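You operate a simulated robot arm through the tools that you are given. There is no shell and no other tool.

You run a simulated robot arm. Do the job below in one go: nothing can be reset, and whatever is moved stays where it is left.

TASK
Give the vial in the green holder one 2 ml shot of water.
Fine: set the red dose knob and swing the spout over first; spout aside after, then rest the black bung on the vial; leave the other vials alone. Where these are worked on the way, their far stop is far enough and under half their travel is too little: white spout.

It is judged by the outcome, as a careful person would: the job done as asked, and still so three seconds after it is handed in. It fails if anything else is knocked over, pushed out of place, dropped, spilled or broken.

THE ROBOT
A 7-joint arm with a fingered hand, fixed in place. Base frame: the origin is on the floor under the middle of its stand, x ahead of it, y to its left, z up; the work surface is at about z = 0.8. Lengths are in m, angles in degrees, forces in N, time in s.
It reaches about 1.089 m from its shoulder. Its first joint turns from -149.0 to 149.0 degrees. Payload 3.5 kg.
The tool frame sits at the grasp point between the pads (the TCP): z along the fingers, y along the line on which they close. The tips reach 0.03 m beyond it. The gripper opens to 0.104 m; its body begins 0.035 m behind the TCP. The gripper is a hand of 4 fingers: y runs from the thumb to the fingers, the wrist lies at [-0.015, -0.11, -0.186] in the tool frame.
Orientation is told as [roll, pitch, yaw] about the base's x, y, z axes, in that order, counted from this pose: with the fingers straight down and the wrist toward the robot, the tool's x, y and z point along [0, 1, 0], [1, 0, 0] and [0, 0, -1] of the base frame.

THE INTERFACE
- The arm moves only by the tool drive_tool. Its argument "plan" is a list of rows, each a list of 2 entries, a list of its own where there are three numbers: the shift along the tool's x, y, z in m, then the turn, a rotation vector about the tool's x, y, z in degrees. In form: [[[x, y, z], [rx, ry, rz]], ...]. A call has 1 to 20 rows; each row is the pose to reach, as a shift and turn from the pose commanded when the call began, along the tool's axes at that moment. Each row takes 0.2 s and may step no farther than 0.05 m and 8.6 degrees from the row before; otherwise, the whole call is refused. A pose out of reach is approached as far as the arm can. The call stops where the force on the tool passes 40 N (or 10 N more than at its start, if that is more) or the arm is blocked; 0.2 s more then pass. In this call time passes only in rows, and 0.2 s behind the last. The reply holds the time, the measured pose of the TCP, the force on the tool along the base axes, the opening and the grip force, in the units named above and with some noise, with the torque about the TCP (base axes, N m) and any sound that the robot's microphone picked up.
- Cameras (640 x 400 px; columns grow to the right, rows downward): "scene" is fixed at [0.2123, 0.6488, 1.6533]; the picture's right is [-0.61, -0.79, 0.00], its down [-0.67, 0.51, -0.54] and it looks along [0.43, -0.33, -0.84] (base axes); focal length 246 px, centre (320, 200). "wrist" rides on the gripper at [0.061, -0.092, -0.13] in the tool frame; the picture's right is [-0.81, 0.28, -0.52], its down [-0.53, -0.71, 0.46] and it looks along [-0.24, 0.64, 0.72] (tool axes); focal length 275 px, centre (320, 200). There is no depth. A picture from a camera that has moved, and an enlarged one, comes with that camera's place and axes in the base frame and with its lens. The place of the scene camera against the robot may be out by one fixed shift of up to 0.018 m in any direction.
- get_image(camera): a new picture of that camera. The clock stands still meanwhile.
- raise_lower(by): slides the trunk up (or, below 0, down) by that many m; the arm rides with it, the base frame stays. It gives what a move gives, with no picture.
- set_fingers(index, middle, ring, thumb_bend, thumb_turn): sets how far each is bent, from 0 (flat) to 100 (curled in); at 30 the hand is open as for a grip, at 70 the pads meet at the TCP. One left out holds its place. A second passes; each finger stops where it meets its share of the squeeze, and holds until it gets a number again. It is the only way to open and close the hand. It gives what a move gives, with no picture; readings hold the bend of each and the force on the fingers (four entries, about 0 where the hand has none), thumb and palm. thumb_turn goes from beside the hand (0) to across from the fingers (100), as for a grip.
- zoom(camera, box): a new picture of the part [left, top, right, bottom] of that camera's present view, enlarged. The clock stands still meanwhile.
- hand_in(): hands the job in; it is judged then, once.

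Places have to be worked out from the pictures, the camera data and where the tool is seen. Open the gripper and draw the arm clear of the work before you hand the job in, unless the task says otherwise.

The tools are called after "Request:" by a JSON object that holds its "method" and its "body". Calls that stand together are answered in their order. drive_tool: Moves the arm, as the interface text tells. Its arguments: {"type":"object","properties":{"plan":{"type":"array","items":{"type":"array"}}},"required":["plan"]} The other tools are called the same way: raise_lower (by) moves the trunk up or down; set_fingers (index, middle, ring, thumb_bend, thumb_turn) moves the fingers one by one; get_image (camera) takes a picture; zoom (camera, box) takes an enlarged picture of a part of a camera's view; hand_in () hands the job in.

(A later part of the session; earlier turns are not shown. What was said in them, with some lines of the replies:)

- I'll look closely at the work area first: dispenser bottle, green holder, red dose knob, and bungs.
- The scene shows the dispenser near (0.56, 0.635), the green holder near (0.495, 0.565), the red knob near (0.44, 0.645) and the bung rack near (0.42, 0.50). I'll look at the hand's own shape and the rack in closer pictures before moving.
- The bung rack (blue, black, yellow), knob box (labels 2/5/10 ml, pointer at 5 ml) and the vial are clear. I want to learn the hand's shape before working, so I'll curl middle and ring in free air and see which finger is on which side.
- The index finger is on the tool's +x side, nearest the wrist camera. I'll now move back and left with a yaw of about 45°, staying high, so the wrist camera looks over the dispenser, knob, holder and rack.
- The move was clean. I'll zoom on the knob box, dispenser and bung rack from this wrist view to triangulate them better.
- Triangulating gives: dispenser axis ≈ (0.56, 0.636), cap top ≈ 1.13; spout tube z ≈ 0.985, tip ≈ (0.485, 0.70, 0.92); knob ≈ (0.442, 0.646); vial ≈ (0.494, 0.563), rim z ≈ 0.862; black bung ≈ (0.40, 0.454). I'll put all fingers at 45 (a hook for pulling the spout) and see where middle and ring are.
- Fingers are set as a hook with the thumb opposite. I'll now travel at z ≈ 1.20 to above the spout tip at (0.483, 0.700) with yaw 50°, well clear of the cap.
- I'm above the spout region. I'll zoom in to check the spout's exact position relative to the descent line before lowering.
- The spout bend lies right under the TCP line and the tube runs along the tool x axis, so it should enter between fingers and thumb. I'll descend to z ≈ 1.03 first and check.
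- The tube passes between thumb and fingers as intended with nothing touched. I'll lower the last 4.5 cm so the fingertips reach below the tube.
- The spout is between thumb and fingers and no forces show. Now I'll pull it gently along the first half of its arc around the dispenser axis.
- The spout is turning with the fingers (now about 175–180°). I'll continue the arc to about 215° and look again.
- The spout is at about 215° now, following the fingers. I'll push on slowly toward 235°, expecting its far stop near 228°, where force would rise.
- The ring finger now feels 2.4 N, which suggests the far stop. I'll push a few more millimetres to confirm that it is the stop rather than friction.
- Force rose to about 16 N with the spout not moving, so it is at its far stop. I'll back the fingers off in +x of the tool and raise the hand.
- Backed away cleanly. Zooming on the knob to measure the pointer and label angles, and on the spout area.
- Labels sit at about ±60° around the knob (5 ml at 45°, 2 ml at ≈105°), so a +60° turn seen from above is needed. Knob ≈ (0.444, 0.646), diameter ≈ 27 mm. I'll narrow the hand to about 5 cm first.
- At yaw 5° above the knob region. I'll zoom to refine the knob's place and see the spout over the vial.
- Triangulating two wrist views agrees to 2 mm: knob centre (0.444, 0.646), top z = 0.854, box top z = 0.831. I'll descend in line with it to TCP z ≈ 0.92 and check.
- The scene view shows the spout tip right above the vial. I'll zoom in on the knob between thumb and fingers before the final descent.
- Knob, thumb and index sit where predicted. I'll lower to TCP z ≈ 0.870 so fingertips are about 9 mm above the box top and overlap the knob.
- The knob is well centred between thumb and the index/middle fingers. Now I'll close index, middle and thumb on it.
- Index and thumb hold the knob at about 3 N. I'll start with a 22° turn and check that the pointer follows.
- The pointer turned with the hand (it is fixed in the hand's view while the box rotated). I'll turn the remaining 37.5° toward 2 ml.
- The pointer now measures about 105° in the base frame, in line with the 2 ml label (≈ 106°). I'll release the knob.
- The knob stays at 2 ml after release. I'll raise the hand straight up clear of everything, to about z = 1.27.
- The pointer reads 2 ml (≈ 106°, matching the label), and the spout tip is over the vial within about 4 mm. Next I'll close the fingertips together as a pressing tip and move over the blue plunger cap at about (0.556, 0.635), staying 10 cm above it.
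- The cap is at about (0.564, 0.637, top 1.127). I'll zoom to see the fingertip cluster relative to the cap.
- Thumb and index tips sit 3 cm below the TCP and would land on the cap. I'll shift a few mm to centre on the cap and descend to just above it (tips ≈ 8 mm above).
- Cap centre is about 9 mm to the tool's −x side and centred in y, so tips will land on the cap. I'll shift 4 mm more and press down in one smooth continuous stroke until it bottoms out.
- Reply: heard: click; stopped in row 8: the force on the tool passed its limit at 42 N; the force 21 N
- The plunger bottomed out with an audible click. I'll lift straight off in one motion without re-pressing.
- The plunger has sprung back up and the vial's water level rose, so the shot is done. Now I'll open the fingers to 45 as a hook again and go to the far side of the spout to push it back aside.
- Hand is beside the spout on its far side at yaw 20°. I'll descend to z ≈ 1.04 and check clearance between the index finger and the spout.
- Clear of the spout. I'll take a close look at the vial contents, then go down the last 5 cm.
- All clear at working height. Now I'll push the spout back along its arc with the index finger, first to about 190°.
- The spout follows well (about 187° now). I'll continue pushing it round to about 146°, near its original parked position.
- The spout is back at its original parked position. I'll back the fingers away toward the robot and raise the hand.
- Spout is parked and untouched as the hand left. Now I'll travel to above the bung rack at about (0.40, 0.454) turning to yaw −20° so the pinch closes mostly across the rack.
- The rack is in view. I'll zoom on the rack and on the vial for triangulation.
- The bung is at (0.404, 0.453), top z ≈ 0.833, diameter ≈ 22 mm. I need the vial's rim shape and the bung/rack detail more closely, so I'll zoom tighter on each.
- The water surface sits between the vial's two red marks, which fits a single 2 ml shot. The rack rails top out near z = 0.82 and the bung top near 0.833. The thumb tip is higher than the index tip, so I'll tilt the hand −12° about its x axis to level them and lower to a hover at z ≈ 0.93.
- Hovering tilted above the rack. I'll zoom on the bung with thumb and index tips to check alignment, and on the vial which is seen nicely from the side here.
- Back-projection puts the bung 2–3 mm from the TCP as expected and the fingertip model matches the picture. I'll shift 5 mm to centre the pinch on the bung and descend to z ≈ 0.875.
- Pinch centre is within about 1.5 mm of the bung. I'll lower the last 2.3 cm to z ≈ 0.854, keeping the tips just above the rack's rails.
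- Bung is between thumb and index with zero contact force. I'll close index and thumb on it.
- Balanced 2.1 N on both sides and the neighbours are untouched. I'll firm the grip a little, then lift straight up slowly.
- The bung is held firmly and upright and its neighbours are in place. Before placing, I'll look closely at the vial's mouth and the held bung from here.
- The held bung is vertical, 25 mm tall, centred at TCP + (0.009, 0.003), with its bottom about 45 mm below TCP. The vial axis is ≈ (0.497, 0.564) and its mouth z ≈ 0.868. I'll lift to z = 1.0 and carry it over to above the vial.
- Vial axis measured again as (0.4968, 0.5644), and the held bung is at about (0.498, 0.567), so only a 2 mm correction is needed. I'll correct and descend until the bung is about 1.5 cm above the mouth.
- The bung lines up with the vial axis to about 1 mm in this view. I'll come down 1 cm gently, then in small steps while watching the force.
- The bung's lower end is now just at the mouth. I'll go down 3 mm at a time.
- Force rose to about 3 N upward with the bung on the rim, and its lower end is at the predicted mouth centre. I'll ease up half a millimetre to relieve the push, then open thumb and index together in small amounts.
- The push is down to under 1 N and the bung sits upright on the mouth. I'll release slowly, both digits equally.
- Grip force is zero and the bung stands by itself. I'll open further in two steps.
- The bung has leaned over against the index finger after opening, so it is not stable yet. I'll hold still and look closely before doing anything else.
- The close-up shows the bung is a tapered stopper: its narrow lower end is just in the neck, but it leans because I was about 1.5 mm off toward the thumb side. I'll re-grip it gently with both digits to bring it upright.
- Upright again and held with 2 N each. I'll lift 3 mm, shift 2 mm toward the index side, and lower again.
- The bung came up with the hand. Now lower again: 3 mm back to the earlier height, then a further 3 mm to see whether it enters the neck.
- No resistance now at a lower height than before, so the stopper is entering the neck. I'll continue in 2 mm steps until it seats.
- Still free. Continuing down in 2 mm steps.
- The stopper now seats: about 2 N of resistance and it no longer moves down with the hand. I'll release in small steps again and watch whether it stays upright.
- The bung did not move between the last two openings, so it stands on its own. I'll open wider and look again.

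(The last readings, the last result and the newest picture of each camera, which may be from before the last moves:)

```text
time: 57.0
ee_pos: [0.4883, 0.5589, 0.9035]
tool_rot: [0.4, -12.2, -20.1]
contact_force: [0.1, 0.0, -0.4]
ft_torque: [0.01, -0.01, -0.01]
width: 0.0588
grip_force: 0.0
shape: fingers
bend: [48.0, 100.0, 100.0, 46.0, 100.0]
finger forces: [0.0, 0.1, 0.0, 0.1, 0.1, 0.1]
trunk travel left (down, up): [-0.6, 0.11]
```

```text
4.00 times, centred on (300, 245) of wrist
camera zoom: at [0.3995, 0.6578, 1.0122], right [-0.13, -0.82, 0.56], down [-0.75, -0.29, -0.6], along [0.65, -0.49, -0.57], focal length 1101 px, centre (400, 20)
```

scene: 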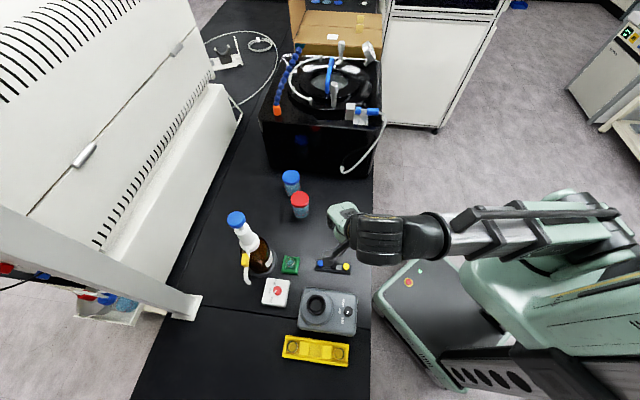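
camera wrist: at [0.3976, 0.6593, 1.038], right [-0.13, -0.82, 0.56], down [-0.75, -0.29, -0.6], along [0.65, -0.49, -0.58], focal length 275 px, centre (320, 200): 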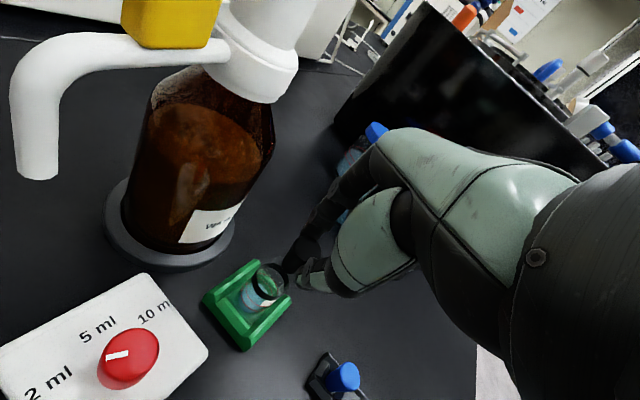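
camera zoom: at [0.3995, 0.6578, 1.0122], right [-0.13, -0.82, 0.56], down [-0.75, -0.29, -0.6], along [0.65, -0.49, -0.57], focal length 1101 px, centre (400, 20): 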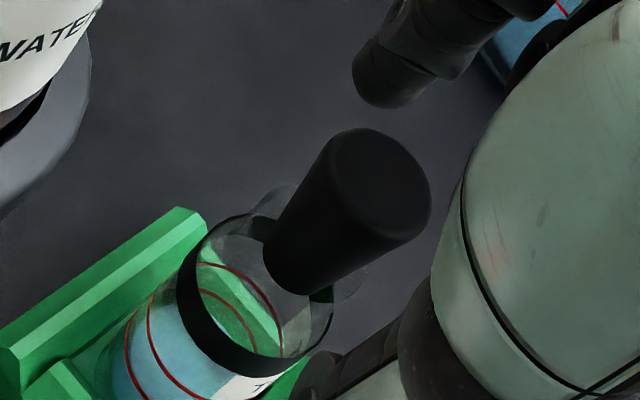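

The bung stands by itself in the vial's mouth with both digits well clear. I'll raise the hand straight up.

Request:
{"method": "drive_tool", "body": {"plan": [[[0, 0.0031, -0.0147], [0, 0, 0]], [[0, 0.0083, -0.0391], [0, 0, 0]], [[0, 0.0166, -0.0782], [0, 0, 0]], [[0, 0.026, -0.1223], [0, 0, 0]], [[0, 0.0333, -0.1565], [0, 0, 0]]]}}

Request:
{"method": "get_image", "body": {"camera": "wrist"}}

Request:
{"method": "zoom", "body": {"camera": "wrist", "box": [170, 260, 270, 360]}}

```text
time: 58.2
ee_pos: [0.4882, 0.5579, 1.0639]
tool_rot: [0.4, -12.1, -20.1]
contact_force: [-0.1, -0.1, -0.1]
ft_torque: [0.03, 0.0, 0.02]
width: 0.0591
grip_force: 0.0
shape: fingers
bend: [48.0, 100.0, 100.0, 46.0, 100.0]
finger forces: [0.0, 0.0, 0.0, 0.0, 0.1, 0.0]
trunk travel left (down, up): [-0.6, 0.11]
```

```text
taken
camera wrist: at [0.4003, 0.656, 1.1718], right [-0.13, -0.82, 0.56], down [-0.75, -0.29, -0.6], along [0.65, -0.49, -0.57], focal length 275 px, centre (320, 200)
```

wrist: 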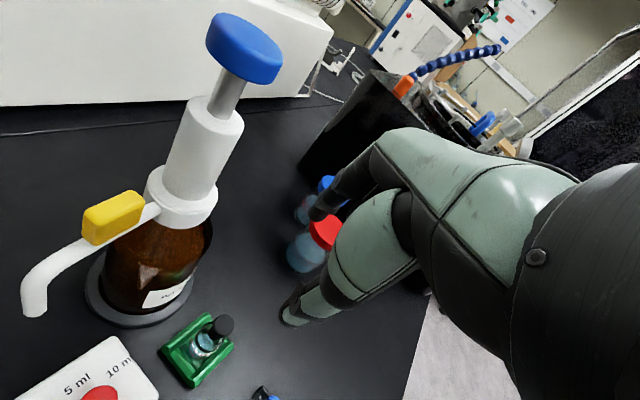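

```text
4.00 times, centred on (220, 310) of wrist
camera zoom: at [0.4003, 0.656, 1.1718], right [-0.13, -0.82, 0.56], down [-0.75, -0.29, -0.6], along [0.65, -0.49, -0.57], focal length 1101 px, centre (720, -240)
```

zoom: 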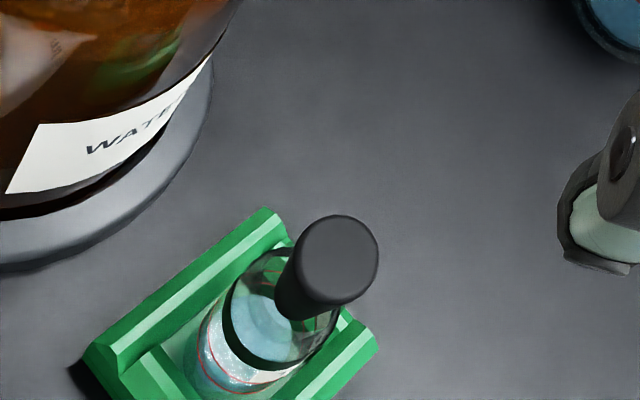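

The bung stands in the vial's mouth. I'll draw the arm up and back toward the robot, away from the work, and then check everything from the scene camera.

Request:
{"method": "drive_tool", "body": {"plan": [[[-0.03, 0, -0.025], [0, 0, 0]], [[-0.07, -0.002, -0.046], [2, 0, 0]], [[-0.108, -0.004, -0.066], [5, 0, 0]], [[-0.146, -0.006, -0.086], [8, 0, 0]], [[-0.1812, -0.0081, -0.104], [12, 0, 0]]]}}

Request:
{"method": "zoom", "body": {"camera": "scene", "box": [215, 200, 375, 300]}}

Request:
{"method": "zoom", "body": {"camera": "scene", "box": [275, 245, 315, 285]}}

Request:
{"method": "get_image", "body": {"camera": "wrist"}}

```text
time: 59.4
ee_pos: [0.3977, 0.3991, 1.1621]
tool_rot: [0.5, 0.0, -20.0]
contact_force: [0.7, -0.5, -0.1]
ft_torque: [-0.02, 0.01, 0.01]
width: 0.0593
grip_force: 0.1
shape: fingers
bend: [48.0, 100.0, 100.0, 46.0, 100.0]
finger forces: [0.1, 0.1, 0.0, 0.0, 0.0, 0.0]
trunk travel left (down, up): [-0.6, 0.11]
```

```text
4.00 times, centred on (295, 250) of scene
camera zoom: at [0.2123, 0.6488, 1.6533], right [-0.61, -0.79, 0.0], down [-0.67, 0.51, -0.54], along [0.43, -0.33, -0.84], focal length 984 px, centre (420, 0)
```

zoom: 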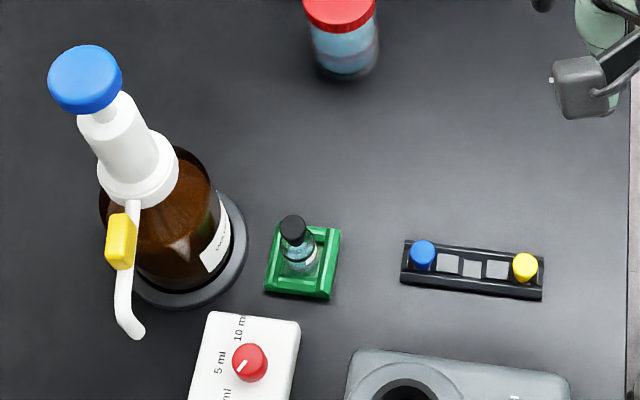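

```text
10.00 times, centred on (295, 265) of scene
camera zoom: at [0.2123, 0.6488, 1.6533], right [-0.61, -0.79, 0.0], down [-0.67, 0.51, -0.54], along [0.43, -0.33, -0.84], focal length 2461 px, centre (570, -450)
```

zoom: 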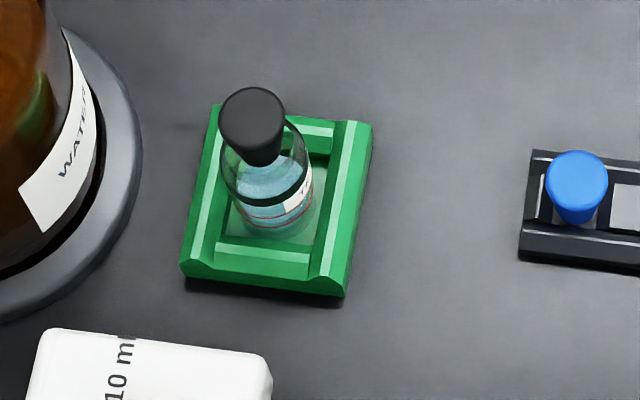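

```text
taken
camera wrist: at [0.3326, 0.4859, 1.2924], right [-0.02, -0.86, 0.51], down [-0.85, -0.25, -0.46], along [0.52, -0.45, -0.73], focal length 275 px, centre (320, 200)
```

wrist: 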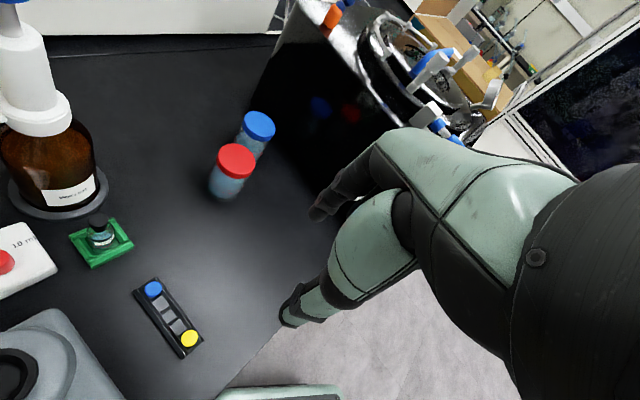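

The bung sits upright in the vial's mouth, the spout is parked aside, the knob reads 2 ml, and the other bungs are in place. I'll open the hand fully, withdraw a bit more, and take a last look.

Request:
{"method": "set_fingers", "body": {"index": 30, "middle": 30, "ring": 30, "thumb_bend": 30}}

Request:
{"method": "drive_tool", "body": {"plan": [[[-0.02, -0.01, -0.03], [0, 0, 0]], [[-0.04, -0.02, -0.06], [0, 0, 0]], [[-0.06, -0.03, -0.09], [0, 0, 0]]]}}

Request:
{"method": "zoom", "body": {"camera": "wrist", "box": [40, 180, 160, 300]}}

Request:
{"method": "zoom", "body": {"camera": "scene", "box": [275, 245, 315, 285]}}

Request:
{"method": "get_image", "body": {"camera": "scene"}}

```text
time: 60.4
ee_pos: [0.3976, 0.3985, 1.1618]
tool_rot: [0.4, -0.1, -20.1]
contact_force: [0.0, -0.4, 0.4]
ft_torque: [-0.04, 0.03, -0.02]
width: 0.1029
grip_force: 0.1
shape: fingers
bend: [30.0, 30.0, 30.0, 30.0, 98.0]
finger forces: [0.0, 0.0, 0.1, 0.0, 0.2, 0.0]
trunk travel left (down, up): [-0.6, 0.11]
```

```text
time: 61.2
ee_pos: [0.348, 0.3504, 1.2537]
tool_rot: [0.4, -0.2, -19.9]
contact_force: [-0.2, -0.3, -0.1]
ft_torque: [0.02, -0.02, 0.03]
width: 0.103
grip_force: 0.1
shape: fingers
bend: [30.0, 30.0, 30.0, 30.0, 98.0]
finger forces: [0.0, 0.0, 0.0, 0.0, 0.0, 0.0]
trunk travel left (down, up): [-0.6, 0.11]
```

```text
3.33 times, centred on (100, 240) of wrist
camera zoom: at [0.2837, 0.4399, 1.3838], right [-0.02, -0.86, 0.51], down [-0.85, -0.25, -0.46], along [0.53, -0.44, -0.72], focal length 918 px, centre (1053, 67)
```

zoom: 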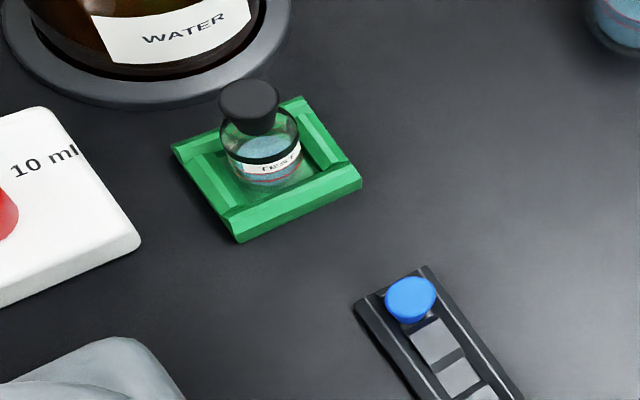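

```text
10.00 times, centred on (295, 265) of scene
camera zoom: at [0.2123, 0.6488, 1.6533], right [-0.61, -0.79, 0.0], down [-0.67, 0.51, -0.54], along [0.43, -0.33, -0.84], focal length 2461 px, centre (570, -450)
```

zoom: 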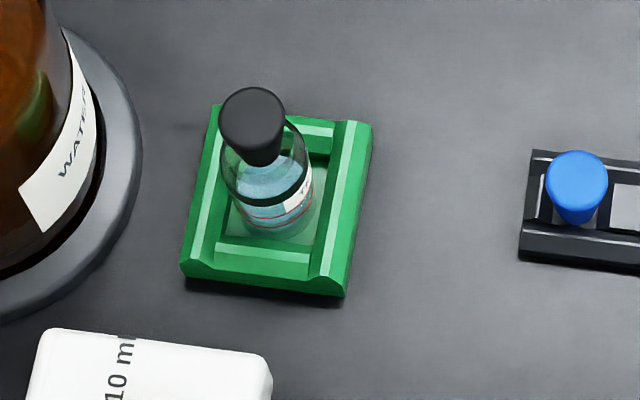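

```text
taken
```

scene: 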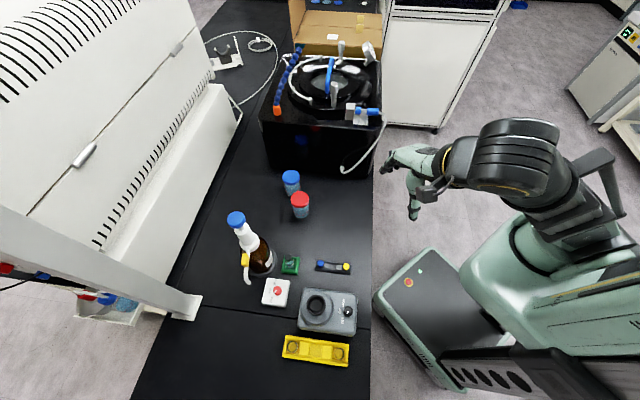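

The bung has stayed seated upright on the vial, and nothing has moved over several seconds. The dose is set at 2 ml, one shot was given, the spout is aside, and the other vials and bungs are untouched. The hand is open and clear, so I'm handing in.

Request:
{"method": "hand_in", "body": {}}

```text
The job is handed in.
```

The vial in the green holder got one 2 ml shot and now has the black bung resting upright in its mouth. I've handed the job in.

- **Dose knob:** I turned it from 5 ml to 2 ml. It still read 2 ml at the end.
- **Spout:** I swung it to its far stop, with the tip over the vial. After the shot I pushed it back to where it started.
- **Shot:** I pressed the blue plunger once, all the way down, and heard a click. The plunger came back up by itself. The water level in the vial rose, but I couldn't measure the volume directly.
- **Bung:** The first try left it leaning, so I gripped it again, moved it about 2 mm and lowered it further until it seated. It did not move in the last few seconds before I handed in. The vial shifted about 1–2 mm inside its holder while I did this.

The other vials, the blue and yellow bungs and everything else on the bench look undisturbed. The hand is open and the arm is clear of the work.
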